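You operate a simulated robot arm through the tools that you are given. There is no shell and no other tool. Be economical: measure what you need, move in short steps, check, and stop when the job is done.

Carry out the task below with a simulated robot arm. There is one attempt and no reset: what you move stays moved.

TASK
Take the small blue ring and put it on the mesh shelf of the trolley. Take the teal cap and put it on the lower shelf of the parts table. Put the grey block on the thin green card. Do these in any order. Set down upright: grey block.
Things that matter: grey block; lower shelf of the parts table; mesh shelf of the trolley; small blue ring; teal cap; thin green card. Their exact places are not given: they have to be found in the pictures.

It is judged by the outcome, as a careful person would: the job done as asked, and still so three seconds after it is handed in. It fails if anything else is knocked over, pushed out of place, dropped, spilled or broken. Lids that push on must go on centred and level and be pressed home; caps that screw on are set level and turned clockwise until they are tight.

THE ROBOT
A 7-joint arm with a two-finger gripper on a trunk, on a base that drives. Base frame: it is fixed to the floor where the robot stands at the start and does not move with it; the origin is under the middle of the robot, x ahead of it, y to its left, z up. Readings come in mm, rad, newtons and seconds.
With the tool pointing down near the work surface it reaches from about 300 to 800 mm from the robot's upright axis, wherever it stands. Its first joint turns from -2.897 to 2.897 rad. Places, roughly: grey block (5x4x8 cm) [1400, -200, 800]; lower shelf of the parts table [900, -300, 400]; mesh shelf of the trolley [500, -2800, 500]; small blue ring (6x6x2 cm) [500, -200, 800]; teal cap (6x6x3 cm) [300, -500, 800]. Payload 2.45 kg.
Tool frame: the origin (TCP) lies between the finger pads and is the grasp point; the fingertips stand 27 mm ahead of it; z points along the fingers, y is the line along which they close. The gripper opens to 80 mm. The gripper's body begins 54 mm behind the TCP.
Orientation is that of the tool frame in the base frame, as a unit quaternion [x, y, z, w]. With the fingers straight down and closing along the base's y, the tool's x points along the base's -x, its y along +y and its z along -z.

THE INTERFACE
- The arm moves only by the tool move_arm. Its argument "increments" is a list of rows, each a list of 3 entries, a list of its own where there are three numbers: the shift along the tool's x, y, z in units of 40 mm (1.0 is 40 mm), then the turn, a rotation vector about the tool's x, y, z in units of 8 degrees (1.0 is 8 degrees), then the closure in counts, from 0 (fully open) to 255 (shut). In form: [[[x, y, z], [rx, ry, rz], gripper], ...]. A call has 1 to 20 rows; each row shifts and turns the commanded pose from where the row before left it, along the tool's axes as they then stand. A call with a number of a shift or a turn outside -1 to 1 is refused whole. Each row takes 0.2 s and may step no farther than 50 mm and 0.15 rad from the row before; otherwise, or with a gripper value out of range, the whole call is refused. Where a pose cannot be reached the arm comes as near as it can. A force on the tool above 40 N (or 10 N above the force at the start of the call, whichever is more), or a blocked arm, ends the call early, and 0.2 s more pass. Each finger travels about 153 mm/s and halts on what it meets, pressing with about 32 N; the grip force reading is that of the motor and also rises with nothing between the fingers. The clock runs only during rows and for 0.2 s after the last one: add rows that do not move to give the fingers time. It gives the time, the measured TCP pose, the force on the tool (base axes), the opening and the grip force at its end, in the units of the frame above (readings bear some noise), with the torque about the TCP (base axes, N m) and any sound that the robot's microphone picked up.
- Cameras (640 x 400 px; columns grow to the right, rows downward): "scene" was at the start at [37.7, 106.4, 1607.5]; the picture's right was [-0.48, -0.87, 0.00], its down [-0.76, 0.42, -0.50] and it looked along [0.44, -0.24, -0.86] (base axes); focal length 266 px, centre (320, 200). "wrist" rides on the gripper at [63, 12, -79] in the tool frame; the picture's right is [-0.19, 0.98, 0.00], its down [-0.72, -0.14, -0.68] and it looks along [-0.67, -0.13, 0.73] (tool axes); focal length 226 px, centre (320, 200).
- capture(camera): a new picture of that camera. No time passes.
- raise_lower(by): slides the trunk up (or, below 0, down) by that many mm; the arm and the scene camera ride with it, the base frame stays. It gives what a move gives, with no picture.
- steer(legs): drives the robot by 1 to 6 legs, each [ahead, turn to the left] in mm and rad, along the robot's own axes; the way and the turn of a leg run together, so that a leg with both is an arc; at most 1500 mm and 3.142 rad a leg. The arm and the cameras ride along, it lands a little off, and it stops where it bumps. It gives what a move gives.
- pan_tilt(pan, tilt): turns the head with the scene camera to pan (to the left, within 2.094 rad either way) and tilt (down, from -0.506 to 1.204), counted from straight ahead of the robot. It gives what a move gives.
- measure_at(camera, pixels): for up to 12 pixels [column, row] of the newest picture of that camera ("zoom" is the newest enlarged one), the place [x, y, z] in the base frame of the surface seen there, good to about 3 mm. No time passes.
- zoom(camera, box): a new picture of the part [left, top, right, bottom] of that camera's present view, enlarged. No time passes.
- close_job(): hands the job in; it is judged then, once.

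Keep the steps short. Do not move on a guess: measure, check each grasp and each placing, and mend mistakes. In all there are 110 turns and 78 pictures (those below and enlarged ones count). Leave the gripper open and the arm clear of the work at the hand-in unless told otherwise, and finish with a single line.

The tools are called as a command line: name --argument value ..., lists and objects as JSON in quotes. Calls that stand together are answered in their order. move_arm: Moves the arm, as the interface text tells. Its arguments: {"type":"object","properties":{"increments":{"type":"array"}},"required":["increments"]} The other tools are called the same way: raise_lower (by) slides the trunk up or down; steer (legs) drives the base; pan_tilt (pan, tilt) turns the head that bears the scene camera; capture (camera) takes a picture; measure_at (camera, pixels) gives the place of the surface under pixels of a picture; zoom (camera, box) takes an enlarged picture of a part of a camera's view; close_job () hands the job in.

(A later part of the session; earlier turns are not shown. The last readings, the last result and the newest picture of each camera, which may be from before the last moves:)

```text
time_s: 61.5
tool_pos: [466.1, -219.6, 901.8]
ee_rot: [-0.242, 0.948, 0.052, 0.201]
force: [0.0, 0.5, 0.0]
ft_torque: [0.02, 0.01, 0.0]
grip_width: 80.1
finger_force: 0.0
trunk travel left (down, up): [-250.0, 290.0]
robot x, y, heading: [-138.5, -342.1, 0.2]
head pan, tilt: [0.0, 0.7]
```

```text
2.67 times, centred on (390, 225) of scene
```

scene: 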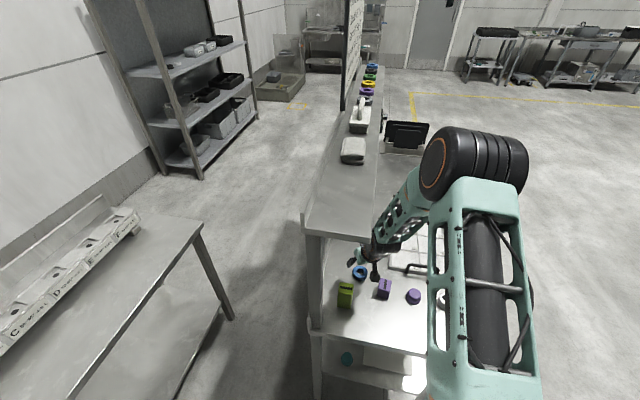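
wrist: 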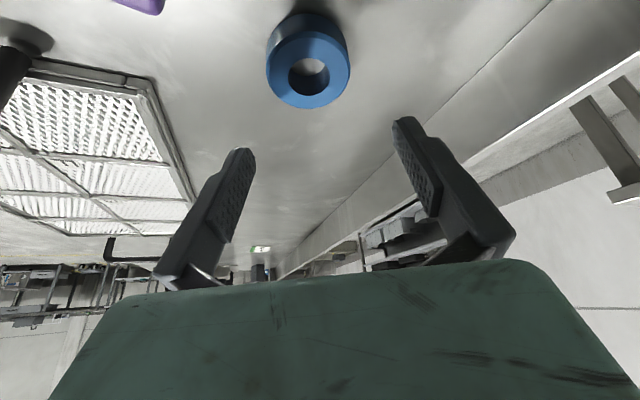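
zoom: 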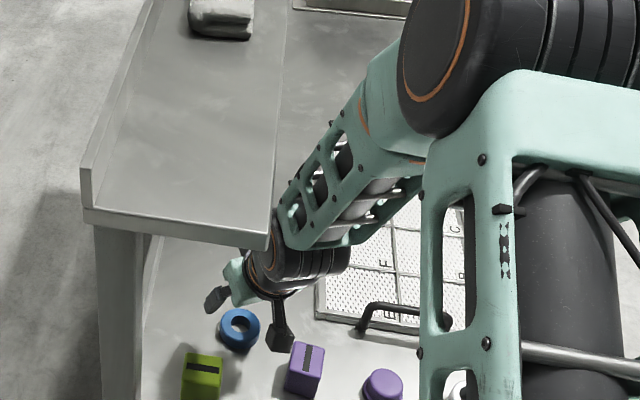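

The shelf edge is at y≈−218, about 45 mm from the forearm. Ring centre refines to (473,−218). Small lateral correction, then trunk down 64 mm.

move_arm --increments '[[[0.057, -0.048, -0.025], [0, 0, 0], 0], [[0, 0, 0], [0, 0, 0], 0]]'

raise_lower --by -64

capture --camera "wrist"

```text
time_s: 62.1
tool_pos: [465.1, -222.3, 902.0]
ee_rot: [-0.242, 0.948, 0.051, 0.202]
force: [0.8, 0.0, -0.7]
ft_torque: [-0.01, 0.0, 0.01]
grip_width: 80.0
finger_force: 0.1
trunk travel left (down, up): [-250.0, 290.0]
robot x, y, heading: [-141.2, -342.3, 0.202]
head pan, tilt: [0.0, 0.7]
```

```text
time_s: 63.2
tool_pos: [464.9, -222.8, 838.6]
ee_rot: [-0.242, 0.948, 0.052, 0.203]
force: [-2.7, -0.1, 11.1]
ft_torque: [0.05, 0.01, -0.06]
grip_width: 79.7
finger_force: 0.0
trunk travel left (down, up): [-186.0, 354.0]
robot x, y, heading: [-142.7, -341.0, 0.202]
head pan, tilt: [0.0, 0.7]
```

```text
46 pictures are left
```

wrist: 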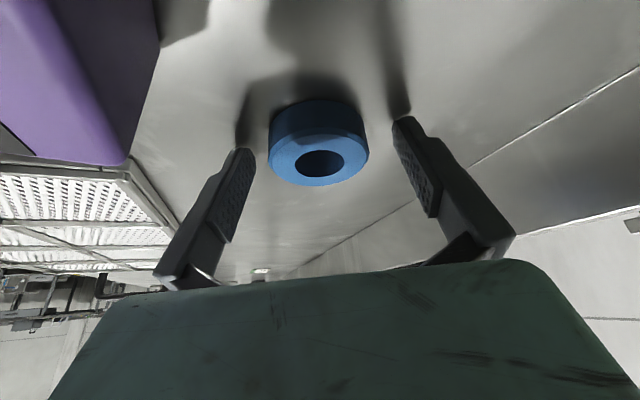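

Fingertips just touch the table (11 N) on either side of the ring. I raise 2 mm and close.

move_arm --increments '[[[-0.02, 0, -0.046], [0, 0, 0], 0], [[0, 0, 0], [0, 0, 0], 255], [[0, 0, 0], [0, 0, 0], 255], [[0, 0, 0], [0, 0, 0], 255]]'

raise_lower --by 80

capture --camera "wrist"

```text
time_s: 64.2
tool_pos: [465.1, -222.4, 839.7]
ee_rot: [-0.242, 0.948, 0.052, 0.202]
force: [-0.7, 0.0, 0.9]
ft_torque: [-0.03, 0.04, 0.0]
grip_width: 51.8
finger_force: 32.3
trunk travel left (down, up): [-186.0, 354.0]
robot x, y, heading: [-138.4, -338.2, 0.205]
head pan, tilt: [0.0, 0.7]
```

```text
time_s: 65.3
tool_pos: [465.0, -224.0, 918.3]
ee_rot: [-0.242, 0.948, 0.051, 0.201]
force: [-0.4, -0.5, -0.2]
ft_torque: [0.01, -0.02, 0.0]
grip_width: 51.7
finger_force: 32.1
trunk travel left (down, up): [-266.0, 274.0]
robot x, y, heading: [-144.0, -342.1, 0.199]
head pan, tilt: [0.0, 0.7]
```

```text
45 pictures are left
```

wrist: 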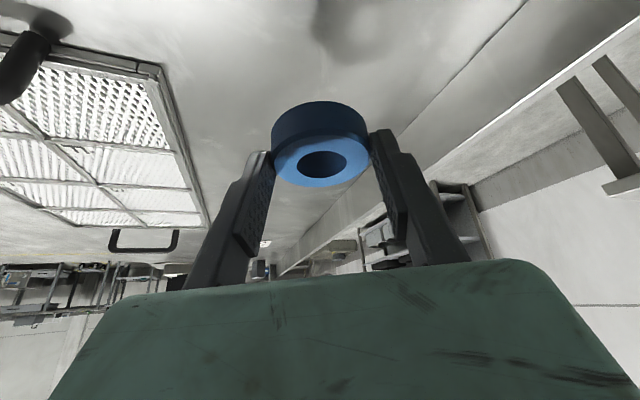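

Ring held (51.7 mm). I raise 60 mm more to clear the green box, then back off 300 mm.

raise_lower --by 60

steer --legs '[[-320, 0]]'

pan_tilt --pan -1.5 --tilt 0.5

capture --camera "scene"

```text
time_s: 66.3
tool_pos: [466.1, -222.8, 978.4]
ee_rot: [-0.242, 0.948, 0.052, 0.2]
force: [-0.1, 0.0, -0.6]
ft_torque: [0.02, 0.01, 0.0]
grip_width: 52.2
finger_force: 32.5
trunk travel left (down, up): [-326.0, 214.0]
robot x, y, heading: [-141.3, -338.4, 0.203]
head pan, tilt: [0.0, 0.7]
```

```text
time_s: 68.5
tool_pos: [153.6, -287.0, 979.8]
ee_rot: [-0.24, 0.948, 0.05, 0.202]
force: [0.1, 0.4, -0.5]
ft_torque: [0.02, 0.04, 0.01]
grip_width: 52.1
finger_force: 32.2
trunk travel left (down, up): [-326.0, 214.0]
robot x, y, heading: [-454.4, -404.1, 0.202]
head pan, tilt: [0.0, 0.7]
```

```text
time_s: 70.1
tool_pos: [153.2, -287.9, 978.4]
ee_rot: [-0.241, 0.948, 0.052, 0.201]
force: [0.2, -0.7, 0.0]
ft_torque: [0.01, 0.0, 0.0]
grip_width: 52.0
finger_force: 32.0
trunk travel left (down, up): [-326.0, 214.0]
robot x, y, heading: [-456.1, -399.1, 0.201]
head pan, tilt: [-1.499, 0.499]
```

```text
44 pictures are left
```

scene: 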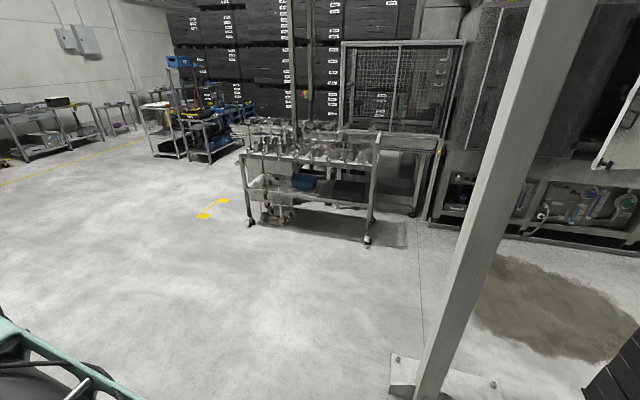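

Floor is clear toward the trolley's mesh end (x≈500–900). I drive to about (720,−1750) and face −y.

steer --legs '[[0, -1.055], [900, 0], [891, 0], [0, -0.717]]'

pan_tilt --pan 0.35 --tilt 0.7

capture --camera "scene"

capture --camera "wrist"

```text
time_s: 83.8
tool_pos: [692.0, -2375.0, 979.3]
ee_rot: [0.59, 0.78, -0.125, 0.166]
force: [-0.3, 1.1, -1.2]
ft_torque: [0.02, 0.01, 0.01]
grip_width: 51.8
finger_force: 32.2
trunk travel left (down, up): [-326.0, 214.0]
robot x, y, heading: [709.8, -1758.3, -1.591]
head pan, tilt: [-1.499, 0.499]
```

```text
time_s: 85.6
tool_pos: [692.5, -2375.5, 980.7]
ee_rot: [0.589, 0.781, -0.125, 0.165]
force: [0.8, 0.9, -0.2]
ft_torque: [0.01, 0.0, 0.01]
grip_width: 51.5
finger_force: 32.1
trunk travel left (down, up): [-326.0, 214.0]
robot x, y, heading: [710.8, -1755.1, -1.592]
head pan, tilt: [0.351, 0.7]
```

```text
43 pictures are left
```

scene: 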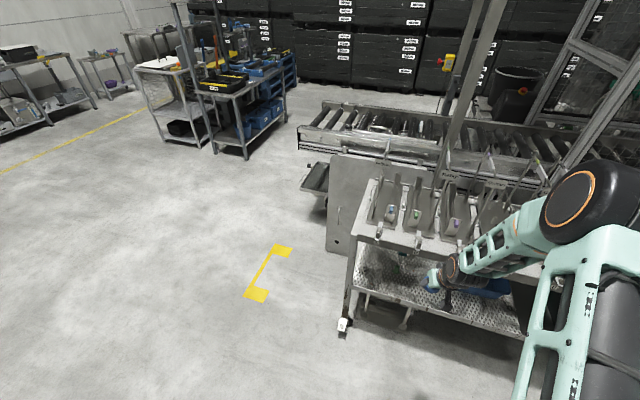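

```text
42 pictures are left
```

wrist: 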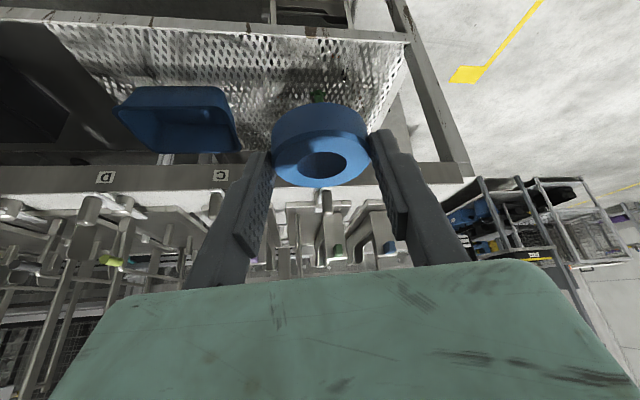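

Mesh shelf seen inverted in the wrist picture: front edge at row ~25, top shelf's front at row ~170, blue bin at (180,120). I measure these.

measure_at --camera "wrist" --pixels '[[300, 18], [300, 35], [250, 45], [340, 50], [385, 60], [400, 45], [220, 95], [140, 90], [318, 95], [344, 75], [250, 175], [420, 175]]'

zoom --camera "scene" --box '[320, 200, 540, 350]'

measure_at --camera "scene" --pixels '[[352, 285], [365, 290], [380, 280], [400, 300], [430, 300], [405, 265], [380, 250], [360, 240], [400, 238], [440, 310], [500, 285], [520, 330]]'

```text
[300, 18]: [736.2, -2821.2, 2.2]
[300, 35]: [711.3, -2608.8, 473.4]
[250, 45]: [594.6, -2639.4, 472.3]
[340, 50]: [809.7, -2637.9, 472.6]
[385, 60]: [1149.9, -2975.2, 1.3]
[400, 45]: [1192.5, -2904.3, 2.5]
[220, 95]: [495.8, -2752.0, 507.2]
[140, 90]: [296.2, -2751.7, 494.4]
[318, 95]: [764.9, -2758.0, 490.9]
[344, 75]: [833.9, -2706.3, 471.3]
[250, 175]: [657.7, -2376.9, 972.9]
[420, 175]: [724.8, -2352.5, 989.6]
```

```text
2.67 times, centred on (430, 275) of scene
```

zoom: 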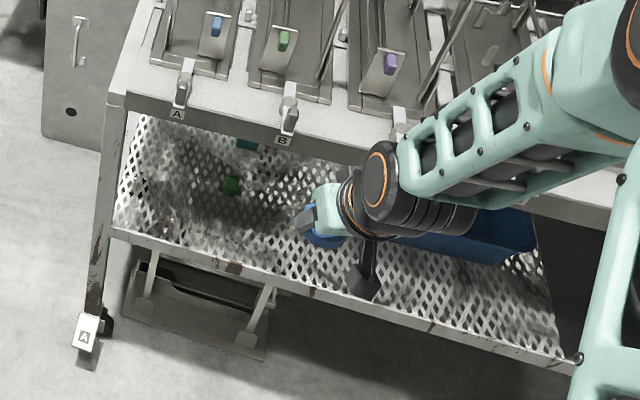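

```text
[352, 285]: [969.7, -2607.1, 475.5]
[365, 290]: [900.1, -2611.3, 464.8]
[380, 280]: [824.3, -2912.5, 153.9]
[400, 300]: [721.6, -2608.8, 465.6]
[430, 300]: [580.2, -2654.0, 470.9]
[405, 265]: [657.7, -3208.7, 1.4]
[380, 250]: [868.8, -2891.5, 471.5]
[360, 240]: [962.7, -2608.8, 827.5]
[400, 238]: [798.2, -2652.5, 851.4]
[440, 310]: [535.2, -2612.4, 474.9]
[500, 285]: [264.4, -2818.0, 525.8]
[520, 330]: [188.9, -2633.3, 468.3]
```

Mesh surface z≈472, front edge y≈−2609, upper shelf at z≈830–850. Free spot: around (670,−2675). I lower the trunk fully and the arm by 124 mm here, outside the trolley.

raise_lower --by -326

move_arm --increments '[[[0.315, 0, 0.708], [0, 0, 0], 255], [[0.315, 0, 0.708], [0, 0, 0], 255], [[0.315, 0, 0.708], [0, 0, 0], 255], [[0.315, 0, 0.708], [0, 0, 0], 255], [[0, 0, 0], [0, 0, 0], 255]]'

steer --legs '[[180, 0.0]]'

capture --camera "wrist"

```text
time_s: 88.8
tool_pos: [692.2, -2375.4, 653.9]
ee_rot: [0.59, 0.78, -0.125, 0.166]
force: [0.7, 1.1, -0.9]
ft_torque: [-0.03, -0.01, 0.04]
grip_width: 51.6
finger_force: 32.4
trunk travel left (down, up): [0.0, 540.0]
robot x, y, heading: [710.5, -1757.8, -1.589]
head pan, tilt: [0.351, 0.7]
```

```text
time_s: 90.0
tool_pos: [692.3, -2374.7, 529.8]
ee_rot: [0.589, 0.781, -0.124, 0.165]
force: [-0.4, -0.4, -0.5]
ft_torque: [0.01, 0.02, 0.01]
grip_width: 51.8
finger_force: 32.2
trunk travel left (down, up): [0.0, 540.0]
robot x, y, heading: [713.9, -1752.5, -1.59]
head pan, tilt: [0.351, 0.7]
```

```text
time_s: 91.6
tool_pos: [688.6, -2557.1, 529.6]
ee_rot: [0.589, 0.781, -0.125, 0.166]
force: [0.6, -0.3, -0.3]
ft_torque: [0.0, -0.01, 0.02]
grip_width: 52.0
finger_force: 31.7
trunk travel left (down, up): [0.0, 540.0]
robot x, y, heading: [708.7, -1935.8, -1.593]
head pan, tilt: [0.351, 0.7]
```

```text
40 pictures are left
```

wrist: 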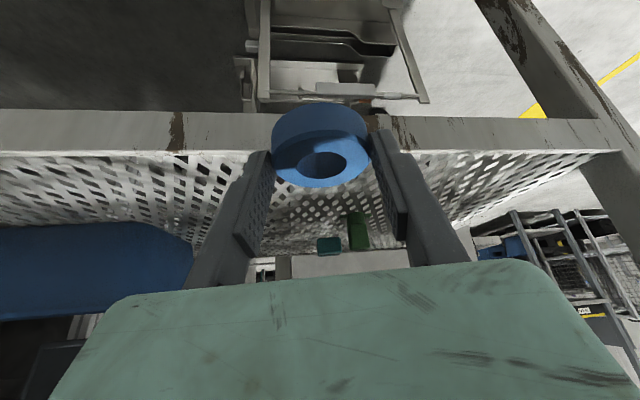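

I move 108 mm further in (toward −y) at this height.

move_arm --increments '[[[-0.578, -0.241, 0.2575], [0, 0, 0], 255], [[-0.578, -0.241, 0.2575], [0, 0, 0], 255], [[-0.578, -0.241, 0.2575], [0, 0, 0], 255], [[-0.578, -0.241, 0.2575], [0, 0, 0], 255], [[0, 0, 0], [0, 0, 0], 255]]'

capture --camera "wrist"

capture --camera "scene"

```text
time_s: 92.8
tool_pos: [681.0, -2663.6, 528.7]
ee_rot: [0.589, 0.781, -0.124, 0.165]
force: [-0.2, 0.5, -1.0]
ft_torque: [-0.04, -0.02, -0.01]
grip_width: 52.1
finger_force: 32.0
trunk travel left (down, up): [0.0, 540.0]
robot x, y, heading: [708.1, -1940.0, -1.594]
head pan, tilt: [0.351, 0.7]
```

```text
39 pictures are left
```

wrist: 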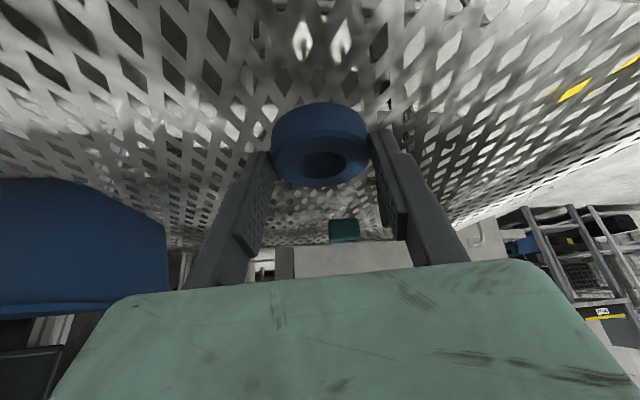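

```text
38 pictures are left
```

scene: 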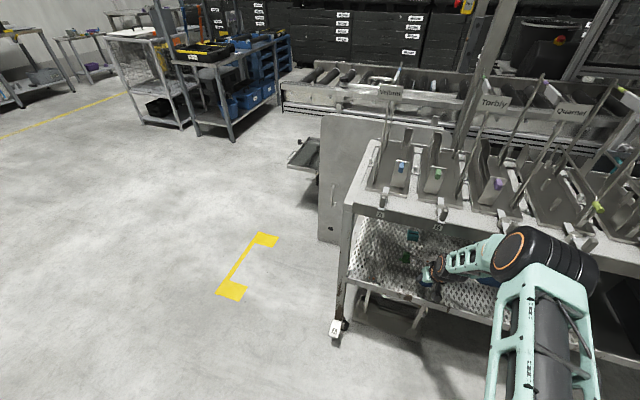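

Before lowering I check the elbow and forearm against the top shelf.

measure_at --camera "scene" --pixels '[[520, 232], [500, 245], [450, 255], [480, 240], [570, 240], [440, 262], [460, 225]]'

```text
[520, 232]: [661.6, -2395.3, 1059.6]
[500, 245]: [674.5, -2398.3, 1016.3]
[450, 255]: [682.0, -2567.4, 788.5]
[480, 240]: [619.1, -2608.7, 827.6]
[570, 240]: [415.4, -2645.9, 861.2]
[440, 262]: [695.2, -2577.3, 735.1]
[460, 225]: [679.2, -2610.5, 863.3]
```

Forearm is 40 mm in front of the top shelf's edge. I lower 15 mm, then 2 mm steps to contact.

move_arm --increments '[[[0.076, 0, 0.171], [0, 0, 0], 255], [[0.076, 0, 0.171], [0, 0, 0], 255], [[0.02, 0, 0.046], [0, 0, 0], 255], [[0.02, 0, 0.046], [0, 0, 0], 255], [[0, 0, 0], [0, 0, 0], 255]]'

```text
time_s: 94.0
tool_pos: [680.6, -2664.7, 510.0]
ee_rot: [0.589, 0.781, -0.124, 0.166]
force: [0.3, 0.0, 0.0]
ft_torque: [0.06, -0.01, 0.0]
grip_width: 52.1
finger_force: 32.2
trunk travel left (down, up): [0.0, 540.0]
robot x, y, heading: [708.6, -1941.8, -1.59]
head pan, tilt: [0.351, 0.7]
```

No contact yet; further 1.5 mm steps.

move_arm --increments '[[[0.015, 0, 0.034], [0, 0, 0], 255], [[0.015, 0, 0.034], [0, 0, 0], 255], [[0, 0, 0], [0, 0, 0], 255]]'

```text
time_s: 94.8
tool_pos: [681.2, -2665.5, 507.2]
ee_rot: [0.588, 0.782, -0.125, 0.166]
force: [0.2, 2.2, 10.2]
ft_torque: [0.18, 0.04, -0.03]
grip_width: 52.0
finger_force: 31.6
trunk travel left (down, up): [0.0, 540.0]
robot x, y, heading: [709.7, -1941.5, -1.592]
head pan, tilt: [0.351, 0.7]
```

Contact (10 N). Open and withdraw.

move_arm --increments '[[[0, 0, 0], [0, 0, 0], 0], [[0, 0, 0], [0, 0, 0], 0], [[0, 0, -0.3], [0, 0, 0], 0], [[0, 0, -0.7], [0, 0, 0], 0], [[0.55, 0, -0.25], [0, 0, 0], 0], [[0.8, 0, -0.36], [0, 0, 0], 0], [[0.8, 0, -0.36], [0, 0, 0], 0], [[0.8, 0, -0.36], [0, 0, 0], 0], [[0, 0, 0], [0, 0, 0], 0]]'

capture --camera "wrist"

```text
time_s: 96.8
tool_pos: [639.2, -2525.5, 545.4]
ee_rot: [0.588, 0.781, -0.125, 0.166]
force: [0.7, -0.2, -0.6]
ft_torque: [0.01, 0.0, 0.0]
grip_width: 79.9
finger_force: 0.0
trunk travel left (down, up): [0.0, 540.0]
robot x, y, heading: [706.4, -1938.8, -1.588]
head pan, tilt: [0.351, 0.7]
```

```text
37 pictures are left
```

wrist: 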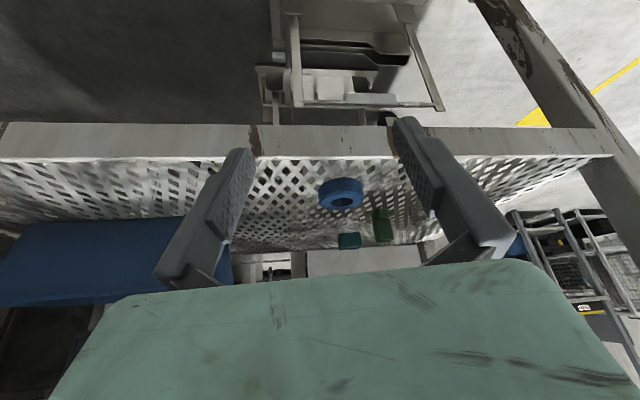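

The ring lies flat on the mesh shelf. Now for the block: back off 250 mm, raise the trunk, and drive around the table's far end to the aisle side.

steer --legs '[[-250, 0]]'

raise_lower --by 400

steer --legs '[[0, 2.21]]'

pan_tilt --pan 0.5 --tilt 0.5

capture --camera "scene"

```text
time_s: 98.6
tool_pos: [644.2, -2275.6, 544.6]
ee_rot: [0.588, 0.782, -0.124, 0.166]
force: [0.1, -0.4, -0.1]
ft_torque: [0.02, -0.01, 0.02]
grip_width: 79.9
finger_force: 0.0
trunk travel left (down, up): [0.0, 540.0]
robot x, y, heading: [713.1, -1691.6, -1.592]
head pan, tilt: [0.351, 0.7]
```

```text
time_s: 102.4
tool_pos: [645.1, -2276.3, 946.3]
ee_rot: [0.587, 0.782, -0.124, 0.166]
force: [0.1, -0.5, -0.1]
ft_torque: [-0.01, 0.02, 0.01]
grip_width: 80.1
finger_force: 0.2
trunk travel left (down, up): [-400.0, 140.0]
robot x, y, heading: [710.1, -1686.3, -1.592]
head pan, tilt: [0.351, 0.7]
```

```text
time_s: 108.2
tool_pos: [1230.9, -1404.5, 944.4]
ee_rot: [-0.426, 0.881, 0.09, 0.187]
force: [0.2, -0.4, -0.2]
ft_torque: [0.02, -0.01, 0.01]
grip_width: 80.3
finger_force: 0.0
trunk travel left (down, up): [-400.0, 140.0]
robot x, y, heading: [716.9, -1690.2, 0.604]
head pan, tilt: [0.351, 0.7]
```

```text
time_s: 108.9
tool_pos: [1230.5, -1403.2, 945.1]
ee_rot: [-0.426, 0.881, 0.09, 0.187]
force: [0.3, -0.5, 0.3]
ft_torque: [0.02, 0.02, 0.0]
grip_width: 80.0
finger_force: 0.1
trunk travel left (down, up): [-400.0, 140.0]
robot x, y, heading: [714.4, -1688.9, 0.602]
head pan, tilt: [0.499, 0.499]
```

```text
36 pictures are left
```

scene: 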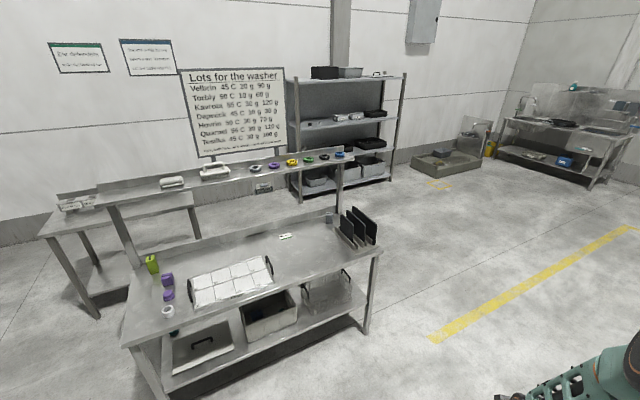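

A good overview. I zoom on the card (285,236) and the grey block (330,217).

zoom --camera "scene" --box '[250, 190, 390, 280]'

measure_at --camera "scene" --pixels '[[378, 250], [374, 330], [347, 215], [376, 240], [329, 214], [285, 236], [450, 320], [500, 230], [440, 185]]'

```text
4.44 times, centred on (320, 235) of scene
```

zoom: 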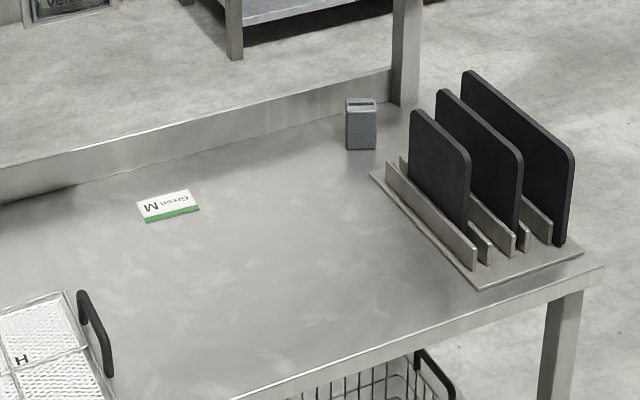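

```text
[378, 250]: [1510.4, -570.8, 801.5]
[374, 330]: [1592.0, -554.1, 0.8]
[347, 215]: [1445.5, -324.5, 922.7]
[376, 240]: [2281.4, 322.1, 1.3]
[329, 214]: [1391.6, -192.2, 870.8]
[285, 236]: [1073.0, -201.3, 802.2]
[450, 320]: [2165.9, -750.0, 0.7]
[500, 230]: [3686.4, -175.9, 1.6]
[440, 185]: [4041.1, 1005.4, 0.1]
```

The card "Green M" lies at (1073,−201); block at (1391,−192), top 871. I drive around the far end: waypoint (1950,−800), then up the far side to y≈850.

steer --legs '[[0, 0.022], [1000, 0], [522, 0], [0, 0.947], [1000, 0], [650, 0]]'

steer --legs '[[0, 1.57], [700, 0], [0, 1.57]]'

pan_tilt --pan -0.45 --tilt 0.6

capture --camera "scene"

capture --camera "wrist"

```text
time_s: 127.5
tool_pos: [2021.5, 1438.7, 944.7]
ee_rot: [0.783, -0.588, -0.164, -0.121]
force: [-0.1, -0.2, 0.6]
ft_torque: [0.01, 0.0, 0.02]
grip_width: 79.9
finger_force: 0.0
trunk travel left (down, up): [-400.0, 140.0]
robot x, y, heading: [1950.4, 852.0, 1.554]
head pan, tilt: [0.499, 0.499]
stopped in leg 6: the force on the tool passed its limit at 67 N (the readings are from after the stop); the commanded pose is now the measured one
```

```text
time_s: 128.6
tool_pos: [1982.3, 1437.2, 942.0]
ee_rot: [0.803, -0.562, -0.166, -0.112]
force: [-1.6, -5.9, 0.8]
ft_torque: [0.43, -0.14, -0.03]
grip_width: 80.1
finger_force: 0.0
trunk travel left (down, up): [-400.0, 140.0]
robot x, y, heading: [1952.2, 851.1, 1.619]
head pan, tilt: [0.499, 0.499]
stopped in leg 1: the force on the tool passed its limit at 43 N (the readings are from after the stop); the commanded pose is now the measured one
```

```text
time_s: 129.8
tool_pos: [1981.3, 1438.0, 942.2]
ee_rot: [0.802, -0.563, -0.164, -0.113]
force: [-2.2, -7.7, -0.7]
ft_torque: [0.57, -0.11, -0.05]
grip_width: 80.2
finger_force: 0.1
trunk travel left (down, up): [-400.0, 140.0]
robot x, y, heading: [1952.5, 852.4, 1.618]
head pan, tilt: [-0.45, 0.6]
```

```text
34 pictures are left
```

scene: 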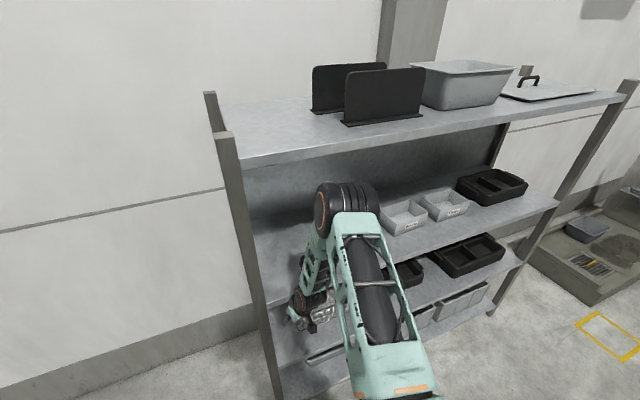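

```text
33 pictures are left
```

wrist: 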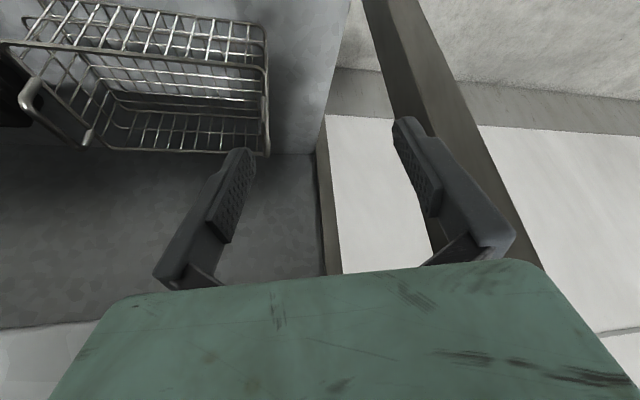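

I ran the arm into the rack's edge there. Back straight out 350 mm and check the rack.

steer --legs '[[-350, 0]]'

capture --camera "scene"

```text
time_s: 132.1
tool_pos: [1999.0, 1092.4, 942.4]
ee_rot: [0.803, -0.561, -0.165, -0.113]
force: [0.0, 0.9, -0.6]
ft_torque: [0.0, -0.03, 0.0]
grip_width: 80.2
finger_force: 0.1
trunk travel left (down, up): [-400.0, 140.0]
robot x, y, heading: [1972.0, 509.3, 1.623]
head pan, tilt: [-0.45, 0.6]
```

```text
32 pictures are left
```

scene: 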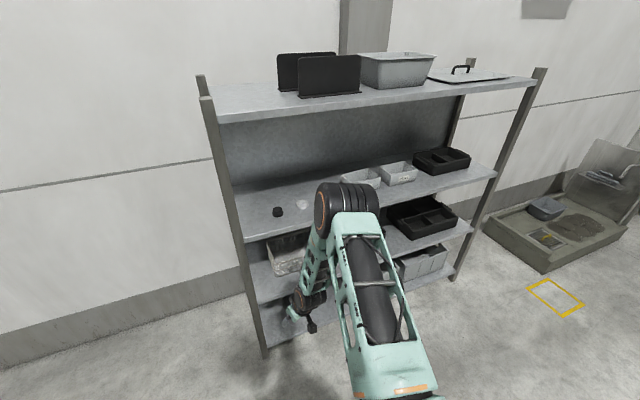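

The rack's contents look as before. I raise the trunk 60 mm for clearance, and drive to (1230,650), then face −y.

raise_lower --by 60

steer --legs '[[0, 1.331], [755, 0], [0, 1.758]]'

pan_tilt --pan 0.4 --tilt 0.6

capture --camera "scene"

capture --camera "wrist"

```text
time_s: 133.1
tool_pos: [1998.5, 1093.2, 1003.1]
ee_rot: [0.803, -0.562, -0.165, -0.112]
force: [0.4, -0.7, 0.4]
ft_torque: [-0.01, 0.01, 0.0]
grip_width: 80.1
finger_force: 0.1
trunk travel left (down, up): [-460.0, 80.0]
robot x, y, heading: [1969.5, 508.0, 1.626]
head pan, tilt: [-0.45, 0.6]
```

```text
time_s: 144.9
tool_pos: [1195.7, 62.0, 1002.7]
ee_rot: [0.569, 0.797, -0.115, 0.164]
force: [-0.1, -0.5, -0.5]
ft_torque: [0.05, 0.01, 0.02]
grip_width: 79.8
finger_force: 0.2
trunk travel left (down, up): [-460.0, 80.0]
robot x, y, heading: [1233.2, 648.2, -1.53]
head pan, tilt: [-0.45, 0.6]
```

```text
time_s: 146.1
tool_pos: [1197.5, 61.4, 1002.0]
ee_rot: [0.568, 0.798, -0.115, 0.165]
force: [-1.2, -0.1, 0.0]
ft_torque: [0.01, -0.01, 0.02]
grip_width: 80.0
finger_force: 0.0
trunk travel left (down, up): [-460.0, 80.0]
robot x, y, heading: [1234.6, 645.6, -1.53]
head pan, tilt: [0.4, 0.6]
```

```text
31 pictures are left
```

scene: 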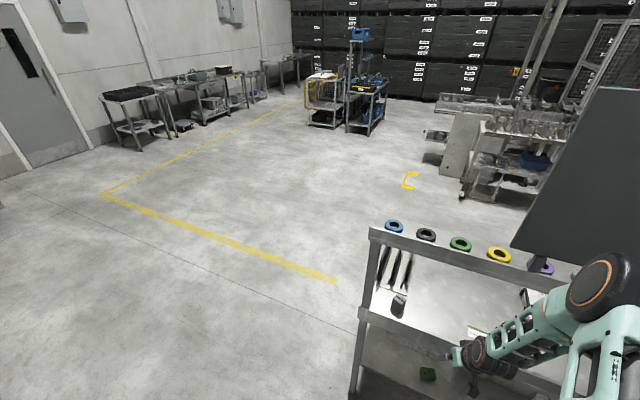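

```text
30 pictures are left
```

wrist: 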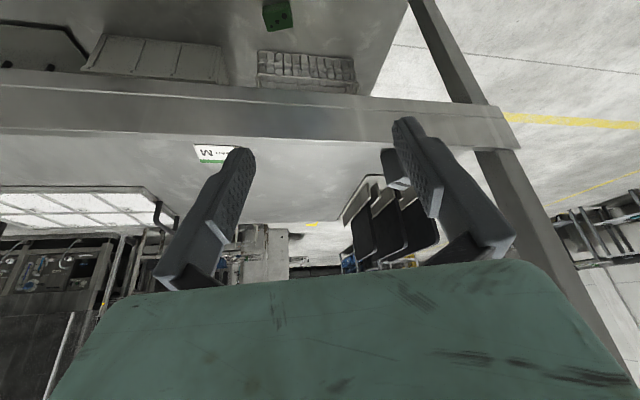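

I zoom on the block (398,302) and card (478,330) in the scene, and measure the lip and shelf.

zoom --camera "scene" --box '[350, 210, 510, 390]'

measure_at --camera "wrist" --pixels '[[300, 100], [300, 138], [300, 118], [195, 146], [224, 163], [199, 163], [225, 147], [212, 153]]'

measure_at --camera "scene" --pixels '[[600, 265], [590, 300], [520, 330], [545, 305], [400, 243], [480, 268], [370, 235]]'

```text
2.22 times, centred on (430, 300) of scene
```

zoom: 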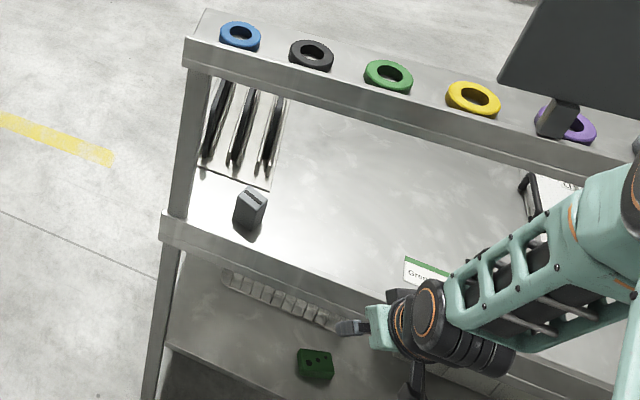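

```text
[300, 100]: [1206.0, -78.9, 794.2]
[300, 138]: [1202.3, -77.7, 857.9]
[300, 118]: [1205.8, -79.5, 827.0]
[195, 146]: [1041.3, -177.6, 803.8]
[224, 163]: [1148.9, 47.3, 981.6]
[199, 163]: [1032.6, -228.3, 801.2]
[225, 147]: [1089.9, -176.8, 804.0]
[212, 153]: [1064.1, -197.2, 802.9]
```

```text
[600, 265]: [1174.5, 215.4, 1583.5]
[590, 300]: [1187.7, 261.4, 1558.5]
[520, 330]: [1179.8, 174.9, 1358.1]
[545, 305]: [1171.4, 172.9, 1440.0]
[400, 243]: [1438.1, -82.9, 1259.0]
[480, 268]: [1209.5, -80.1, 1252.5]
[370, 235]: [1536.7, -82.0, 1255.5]
```

Lip top z≈860. With the trunk high the forearm is steep and would meet the raised shelf; with the trunk low it runs nearly level beneath it. I raise the arm relative to the trunk while lowering the trunk. First, block corners on the zoom.

measure_at --camera "zoom" --pixels '[[238, 199], [250, 189], [265, 199], [255, 210], [245, 215], [260, 220], [240, 225], [412, 262], [440, 268], [405, 280], [251, 199], [447, 274]]'

move_arm --increments '[[[-0.407, 0, -0.9135], [0, 0, 0], 0], [[-0.407, 0, -0.9135], [0, 0, 0], 0], [[-0.407, 0, -0.9135], [0, 0, 0], 0], [[-0.407, 0, -0.9135], [0, 0, 0], 0], [[0, 0, 0], [0, 0, 0], 0]]'

raise_lower --by -440

```text
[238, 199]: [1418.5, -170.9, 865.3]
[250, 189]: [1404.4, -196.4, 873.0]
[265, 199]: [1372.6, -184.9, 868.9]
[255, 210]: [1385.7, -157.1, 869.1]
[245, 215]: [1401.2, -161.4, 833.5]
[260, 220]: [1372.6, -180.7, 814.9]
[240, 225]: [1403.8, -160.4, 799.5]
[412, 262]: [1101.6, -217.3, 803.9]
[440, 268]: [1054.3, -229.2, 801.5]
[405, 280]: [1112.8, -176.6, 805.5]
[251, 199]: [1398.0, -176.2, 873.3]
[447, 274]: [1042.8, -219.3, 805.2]
```

```text
time_s: 147.3
tool_pos: [1197.1, 60.8, 1162.1]
ee_rot: [0.569, 0.798, -0.114, 0.164]
force: [-0.4, 0.2, 0.2]
ft_torque: [0.03, 0.01, 0.01]
grip_width: 80.0
finger_force: 0.1
trunk travel left (down, up): [-460.0, 80.0]
robot x, y, heading: [1236.9, 645.2, -1.538]
head pan, tilt: [0.4, 0.6]
```

```text
refused: -440 is not a number from -400 to 400
```

The block top is rotated about −22°, centre ≈(1395,−178). Lower the trunk by 400, then raise the arm 170.

raise_lower --by -400

move_arm --increments '[[[-0.407, 0, -0.9135], [0, 0, 0], 0], [[-0.407, 0, -0.9135], [0, 0, 0], 0], [[-0.407, 0, -0.9135], [0, 0, 0], 0], [[-0.407, 0, -0.9135], [0, 0, 0], 0], [[-0.203, 0, -0.457], [0, 0, 0], 0], [[0, 0, 0], [0, 0, 0], 0]]'

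capture --camera "scene"

capture --camera "wrist"

```text
time_s: 151.1
tool_pos: [1196.3, 60.6, 762.5]
ee_rot: [0.569, 0.797, -0.116, 0.164]
force: [-0.7, 0.1, 0.1]
ft_torque: [0.01, -0.02, 0.02]
grip_width: 80.0
finger_force: 0.1
trunk travel left (down, up): [-60.0, 480.0]
robot x, y, heading: [1234.3, 646.8, -1.531]
head pan, tilt: [0.4, 0.6]
```

```text
time_s: 152.5
tool_pos: [1196.1, 58.8, 944.5]
ee_rot: [0.568, 0.798, -0.114, 0.164]
force: [0.6, -0.5, 0.1]
ft_torque: [-0.01, 0.02, -0.01]
grip_width: 79.7
finger_force: 0.1
trunk travel left (down, up): [-60.0, 480.0]
robot x, y, heading: [1229.9, 650.7, -1.535]
head pan, tilt: [0.4, 0.6]
```

```text
28 pictures are left
```

scene: 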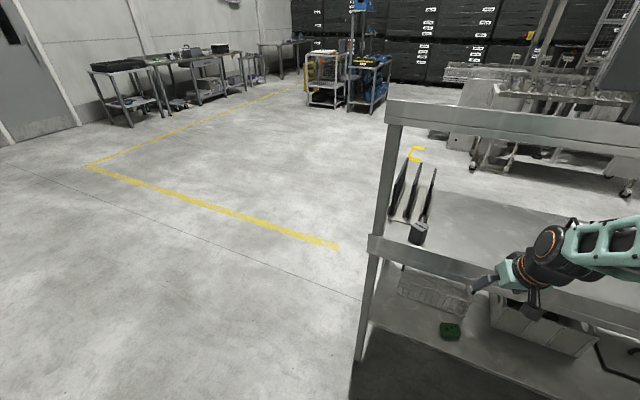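

```text
27 pictures are left
```

wrist: 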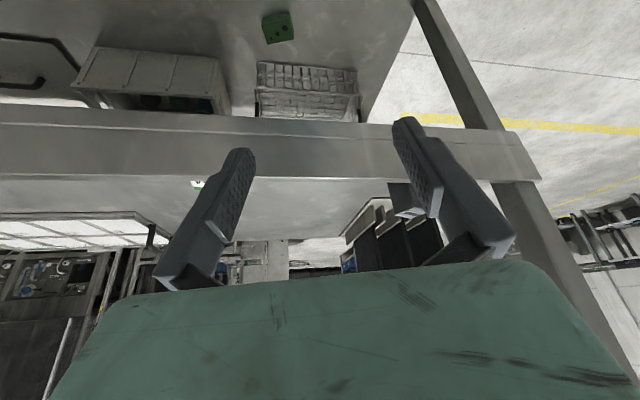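

The forearm now runs low. I drive 170 mm forward so that the gripper passes over the lip, under the raised shelf.

steer --legs '[[170, 0]]'

capture --camera "wrist"

capture --camera "scene"

```text
time_s: 154.0
tool_pos: [1201.7, -111.8, 944.7]
ee_rot: [0.569, 0.798, -0.115, 0.164]
force: [0.3, -0.2, 0.9]
ft_torque: [-0.02, 0.02, -0.01]
grip_width: 79.8
finger_force: 0.1
trunk travel left (down, up): [-60.0, 480.0]
robot x, y, heading: [1236.1, 479.4, -1.535]
head pan, tilt: [0.4, 0.6]
```

```text
26 pictures are left
```

wrist: 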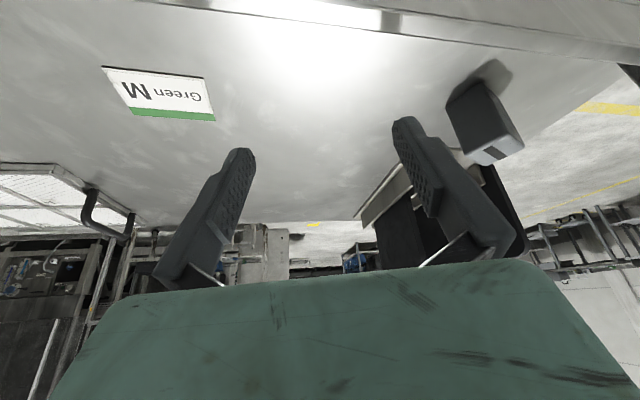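

```text
25 pictures are left
```

scene: 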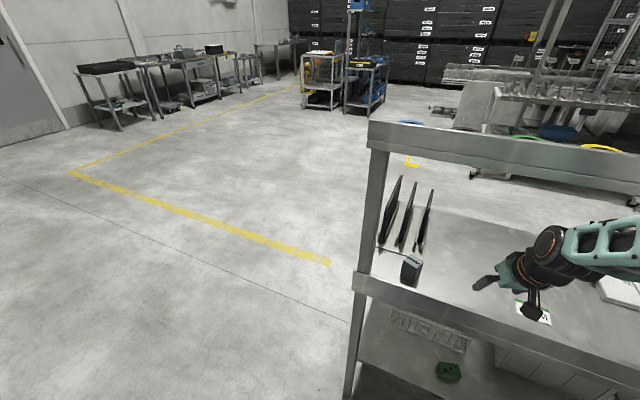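

Both card and block are in view. I zoom and measure both.

measure_at --camera "wrist" --pixels '[[104, 68], [205, 78], [214, 119], [134, 113], [160, 92], [494, 160], [522, 148], [503, 130], [474, 152]]'

zoom --camera "wrist" --box '[420, 50, 560, 180]'

```text
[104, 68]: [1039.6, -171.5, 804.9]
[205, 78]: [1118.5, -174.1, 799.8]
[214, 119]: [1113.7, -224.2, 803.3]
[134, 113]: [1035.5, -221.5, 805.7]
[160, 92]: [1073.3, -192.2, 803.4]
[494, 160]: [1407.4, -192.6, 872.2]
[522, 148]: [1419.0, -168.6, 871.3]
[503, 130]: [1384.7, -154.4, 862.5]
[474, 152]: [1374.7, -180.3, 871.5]
```

```text
3.08 times, centred on (490, 115) of wrist
```

zoom: 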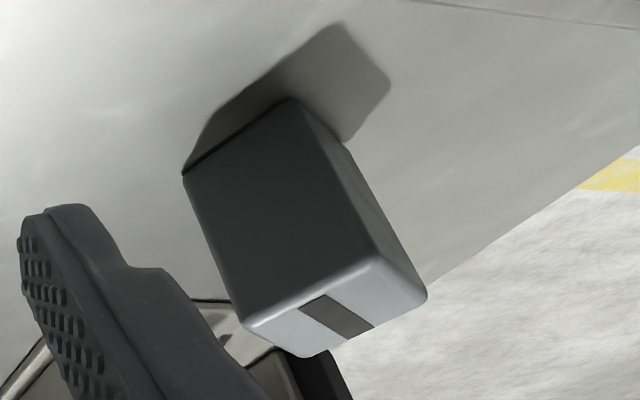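

Card centre (1076,−198), 78×50 mm. I measure the block's corners in the zoom.

measure_at --camera "zoom" --pixels '[[250, 322], [300, 350], [420, 292], [370, 262], [336, 313], [190, 175], [288, 105], [345, 150], [320, 296], [355, 332]]'

```text
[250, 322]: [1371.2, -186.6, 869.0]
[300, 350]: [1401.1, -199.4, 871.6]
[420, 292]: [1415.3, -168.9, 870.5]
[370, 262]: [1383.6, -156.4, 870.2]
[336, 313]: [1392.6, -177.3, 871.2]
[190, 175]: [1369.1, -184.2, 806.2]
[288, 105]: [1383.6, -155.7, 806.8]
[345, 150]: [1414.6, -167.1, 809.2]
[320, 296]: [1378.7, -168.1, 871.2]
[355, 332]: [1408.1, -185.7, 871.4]
```

Block: about 36–40 mm square, 70 tall, centre (1393,−178), sides at −23°/67°. I'll use a vertical grasp: move to (1270,−178,905), level the tool, and yaw it −42° to match the block.

move_arm --increments '[[[-0.508, 0.356, 0.591], [0, 0, 0], 0], [[-0.508, 0.356, 0.591], [0, 0, 0], 0], [[-0.508, 0.356, 0.591], [0, 0, 0], 0], [[0, 0, 0], [0, 1, 0], 0], [[0, 0, 0], [0, 1, 0], 0], [[0, 0, 0], [0, 1, 0], 0], [[0, 0, 0], [0, 0, 0], 0]]'

capture --camera "scene"

```text
time_s: 155.6
tool_pos: [1267.7, -174.4, 903.0]
ee_rot: [0.581, 0.814, 0.007, -0.005]
force: [-0.8, -0.1, 0.0]
ft_torque: [0.0, -0.01, 0.03]
grip_width: 80.1
finger_force: 0.1
trunk travel left (down, up): [-60.0, 480.0]
robot x, y, heading: [1239.5, 478.1, -1.54]
head pan, tilt: [0.4, 0.6]
```

```text
23 pictures are left
```

scene: 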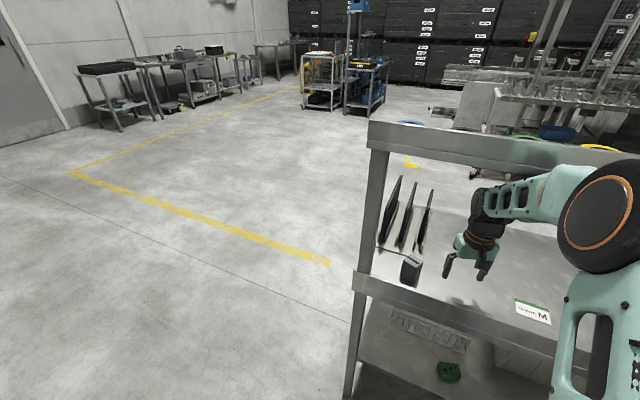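

Tool is now vertical (1° over). I check the wrist/forearm heights against the shelf underside (z≈1225).

measure_at --camera "scene" --pixels '[[483, 195], [500, 188], [540, 178], [570, 168], [490, 215], [600, 170]]'

move_arm --increments '[[[0, 0, 0], [0, -0.12, 0], 0], [[0, 0, 0], [0, 0, 0.875], 0], [[0, 0, 0], [0, 0, 0.875], 0], [[0, 0, 0], [0, 0, 0.875], 0], [[0, 0, 0], [0, 0, 0.875], 0], [[0, 0, 0], [0, 0, 0.875], 0], [[0, 0, 0], [0, 0, 0.875], 0], [[0, 0, 0], [0, 0, 0], 0]]'

```text
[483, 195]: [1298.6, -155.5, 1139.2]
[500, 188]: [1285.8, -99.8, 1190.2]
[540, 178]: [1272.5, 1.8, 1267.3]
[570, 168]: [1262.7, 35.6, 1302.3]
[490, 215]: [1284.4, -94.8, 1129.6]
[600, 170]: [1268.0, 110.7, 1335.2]
```

```text
time_s: 157.4
tool_pos: [1265.0, -175.2, 901.6]
ee_rot: [0.834, 0.551, 0.005, 0.002]
force: [-0.2, 0.2, -1.0]
ft_torque: [0.03, 0.01, 0.02]
grip_width: 80.1
finger_force: 0.1
trunk travel left (down, up): [-60.0, 480.0]
robot x, y, heading: [1243.3, 474.6, -1.541]
head pan, tilt: [0.4, 0.6]
```

Forearm clearance under the shelf is modest, so I lower the trunk by its last 60 mm and raise the arm 75 mm, which levels the forearm and puts the tips above the block's top.

raise_lower --by -60

move_arm --increments '[[[0, 0, -0.95], [0, 0, 0], 0], [[0, 0, -0.95], [0, 0, 0], 0], [[0, 0, 0], [0, 0, 0], 0]]'

capture --camera "scene"

measure_at --camera "scene" --pixels '[[483, 195], [500, 188], [520, 182], [540, 178], [450, 150], [450, 155], [450, 160], [450, 165]]'

```text
time_s: 158.4
tool_pos: [1268.5, -177.1, 843.2]
ee_rot: [0.833, 0.553, 0.001, 0.001]
force: [-0.2, -0.4, 0.8]
ft_torque: [-0.05, -0.02, -0.03]
grip_width: 80.0
finger_force: 0.0
trunk travel left (down, up): [0.0, 540.0]
robot x, y, heading: [1239.4, 477.6, -1.529]
head pan, tilt: [0.4, 0.6]
```

```text
time_s: 159.2
tool_pos: [1268.4, -176.5, 918.2]
ee_rot: [0.834, 0.551, 0.002, 0.002]
force: [0.1, 0.7, -0.1]
ft_torque: [-0.01, 0.02, -0.04]
grip_width: 79.7
finger_force: 0.1
trunk travel left (down, up): [0.0, 540.0]
robot x, y, heading: [1242.6, 478.4, -1.534]
head pan, tilt: [0.4, 0.6]
```

```text
22 pictures are left
```

scene: 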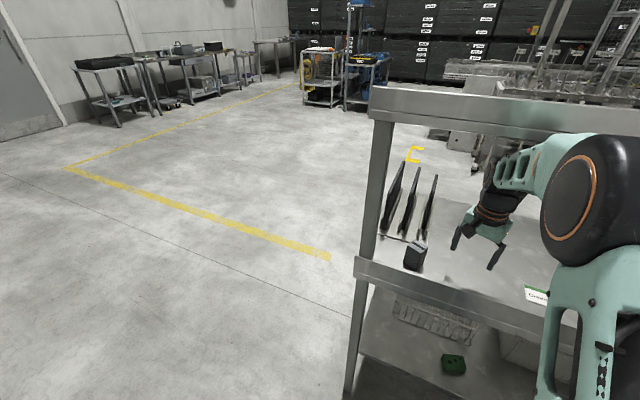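

```text
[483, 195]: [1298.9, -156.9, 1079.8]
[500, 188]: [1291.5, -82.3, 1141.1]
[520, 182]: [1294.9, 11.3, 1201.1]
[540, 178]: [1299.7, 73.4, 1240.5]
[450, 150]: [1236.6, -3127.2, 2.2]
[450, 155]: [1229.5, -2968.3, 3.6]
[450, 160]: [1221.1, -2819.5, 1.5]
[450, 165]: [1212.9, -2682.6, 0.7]
```

Clearance is better. I move over the block with the tips ~15 mm above its top.

move_arm --increments '[[[0, 0, -0.2], [0, 0, 0], 0], [[0.297, 0.72, 0], [0, 0, 0], 0], [[0.297, 0.72, 0], [0, 0, 0], 0], [[0.297, 0.72, 0], [0, 0, 0], 0], [[0.297, 0.72, 0], [0, 0, 0], 0], [[0, 0, 0], [0, 0, 0], 0]]'

capture --camera "wrist"

capture --camera "scene"

```text
time_s: 160.6
tool_pos: [1394.1, -178.2, 927.4]
ee_rot: [0.834, 0.552, 0.001, 0.001]
force: [0.3, 0.0, 1.0]
ft_torque: [-0.02, 0.0, 0.01]
grip_width: 80.1
finger_force: 0.1
trunk travel left (down, up): [0.0, 540.0]
robot x, y, heading: [1241.8, 475.3, -1.534]
head pan, tilt: [0.4, 0.6]
```

```text
21 pictures are left
```

wrist: 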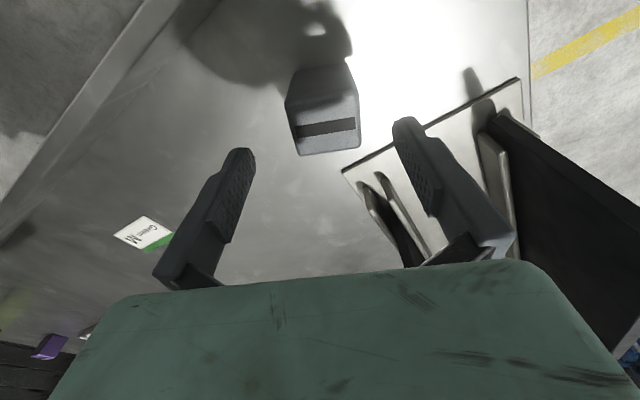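

```text
20 pictures are left
```

scene: 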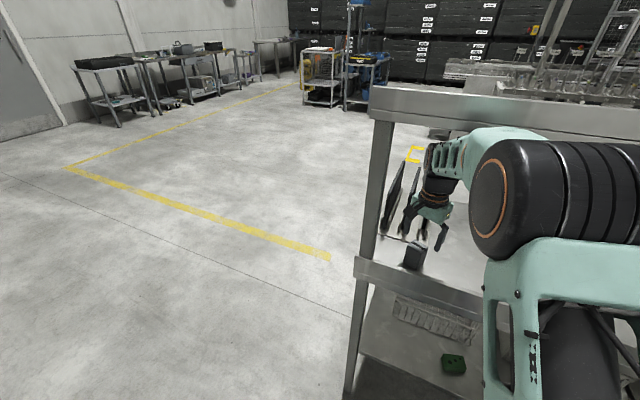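

The block is centred and square between the fingers. Lower 75 mm.

move_arm --increments '[[[0, 0, 0.6], [0, 0, 0], 0], [[0, 0, 0.7], [0, 0, 0], 0], [[0, 0, 0.575], [0, 0, 0], 0], [[0, 0, 0], [0, 0, 0], 0]]'

capture --camera "wrist"

```text
time_s: 161.6
tool_pos: [1393.4, -177.8, 852.0]
ee_rot: [0.834, 0.552, 0.002, 0.001]
force: [0.0, -0.2, -0.8]
ft_torque: [0.0, -0.03, -0.03]
grip_width: 80.0
finger_force: 0.1
trunk travel left (down, up): [0.0, 540.0]
robot x, y, heading: [1240.5, 476.6, -1.53]
head pan, tilt: [0.4, 0.6]
```

```text
19 pictures are left
```

wrist: 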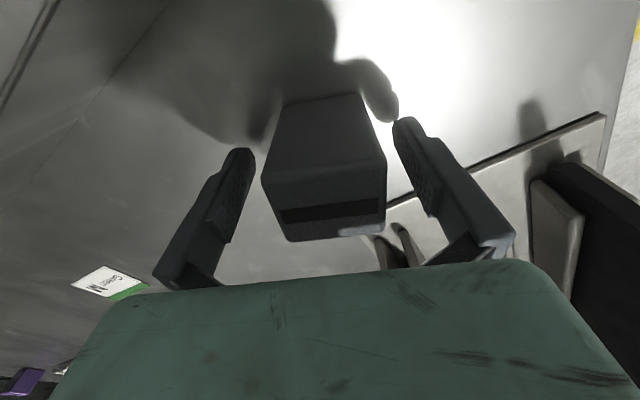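

Fingers straddle the block. Close and lift 60 mm.

move_arm --increments '[[[0, 0, 0], [0, 0, 0], 120], [[0, 0, 0], [0, 0, 0], 255], [[0, 0, 0], [0, 0, 0], 255], [[0, 0, 0], [0, 0, 0], 255]]'

move_arm --increments '[[[0, 0, -0.4], [0, 0, 0], 255], [[0, 0, -0.7], [0, 0, 0], 255], [[0, 0, -0.5], [0, 0, 0], 255], [[0, 0, 0], [0, 0, 0], 255]]'

capture --camera "wrist"

```text
time_s: 162.6
tool_pos: [1392.9, -179.4, 852.2]
ee_rot: [0.834, 0.552, 0.002, 0.001]
force: [-0.2, -0.3, 0.2]
ft_torque: [0.05, 0.02, 0.02]
grip_width: 45.6
finger_force: 31.9
trunk travel left (down, up): [0.0, 540.0]
robot x, y, heading: [1239.9, 476.3, -1.54]
head pan, tilt: [0.4, 0.6]
```

```text
time_s: 163.6
tool_pos: [1393.8, -179.1, 915.3]
ee_rot: [0.833, 0.553, 0.001, 0.001]
force: [-0.4, 0.4, -3.4]
ft_torque: [-0.02, 0.02, 0.02]
grip_width: 45.3
finger_force: 31.7
trunk travel left (down, up): [0.0, 540.0]
robot x, y, heading: [1243.8, 478.0, -1.534]
head pan, tilt: [0.4, 0.6]
```

```text
18 pictures are left
```

wrist: 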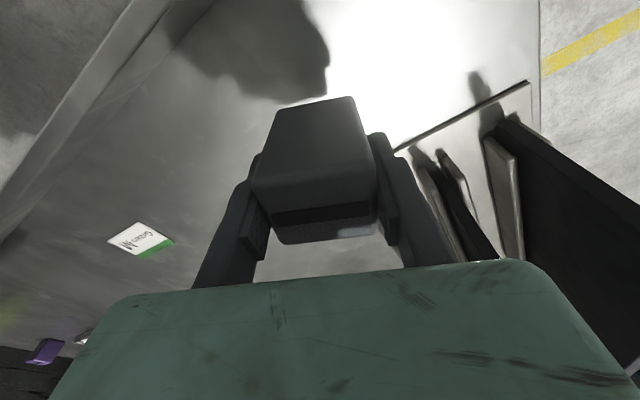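

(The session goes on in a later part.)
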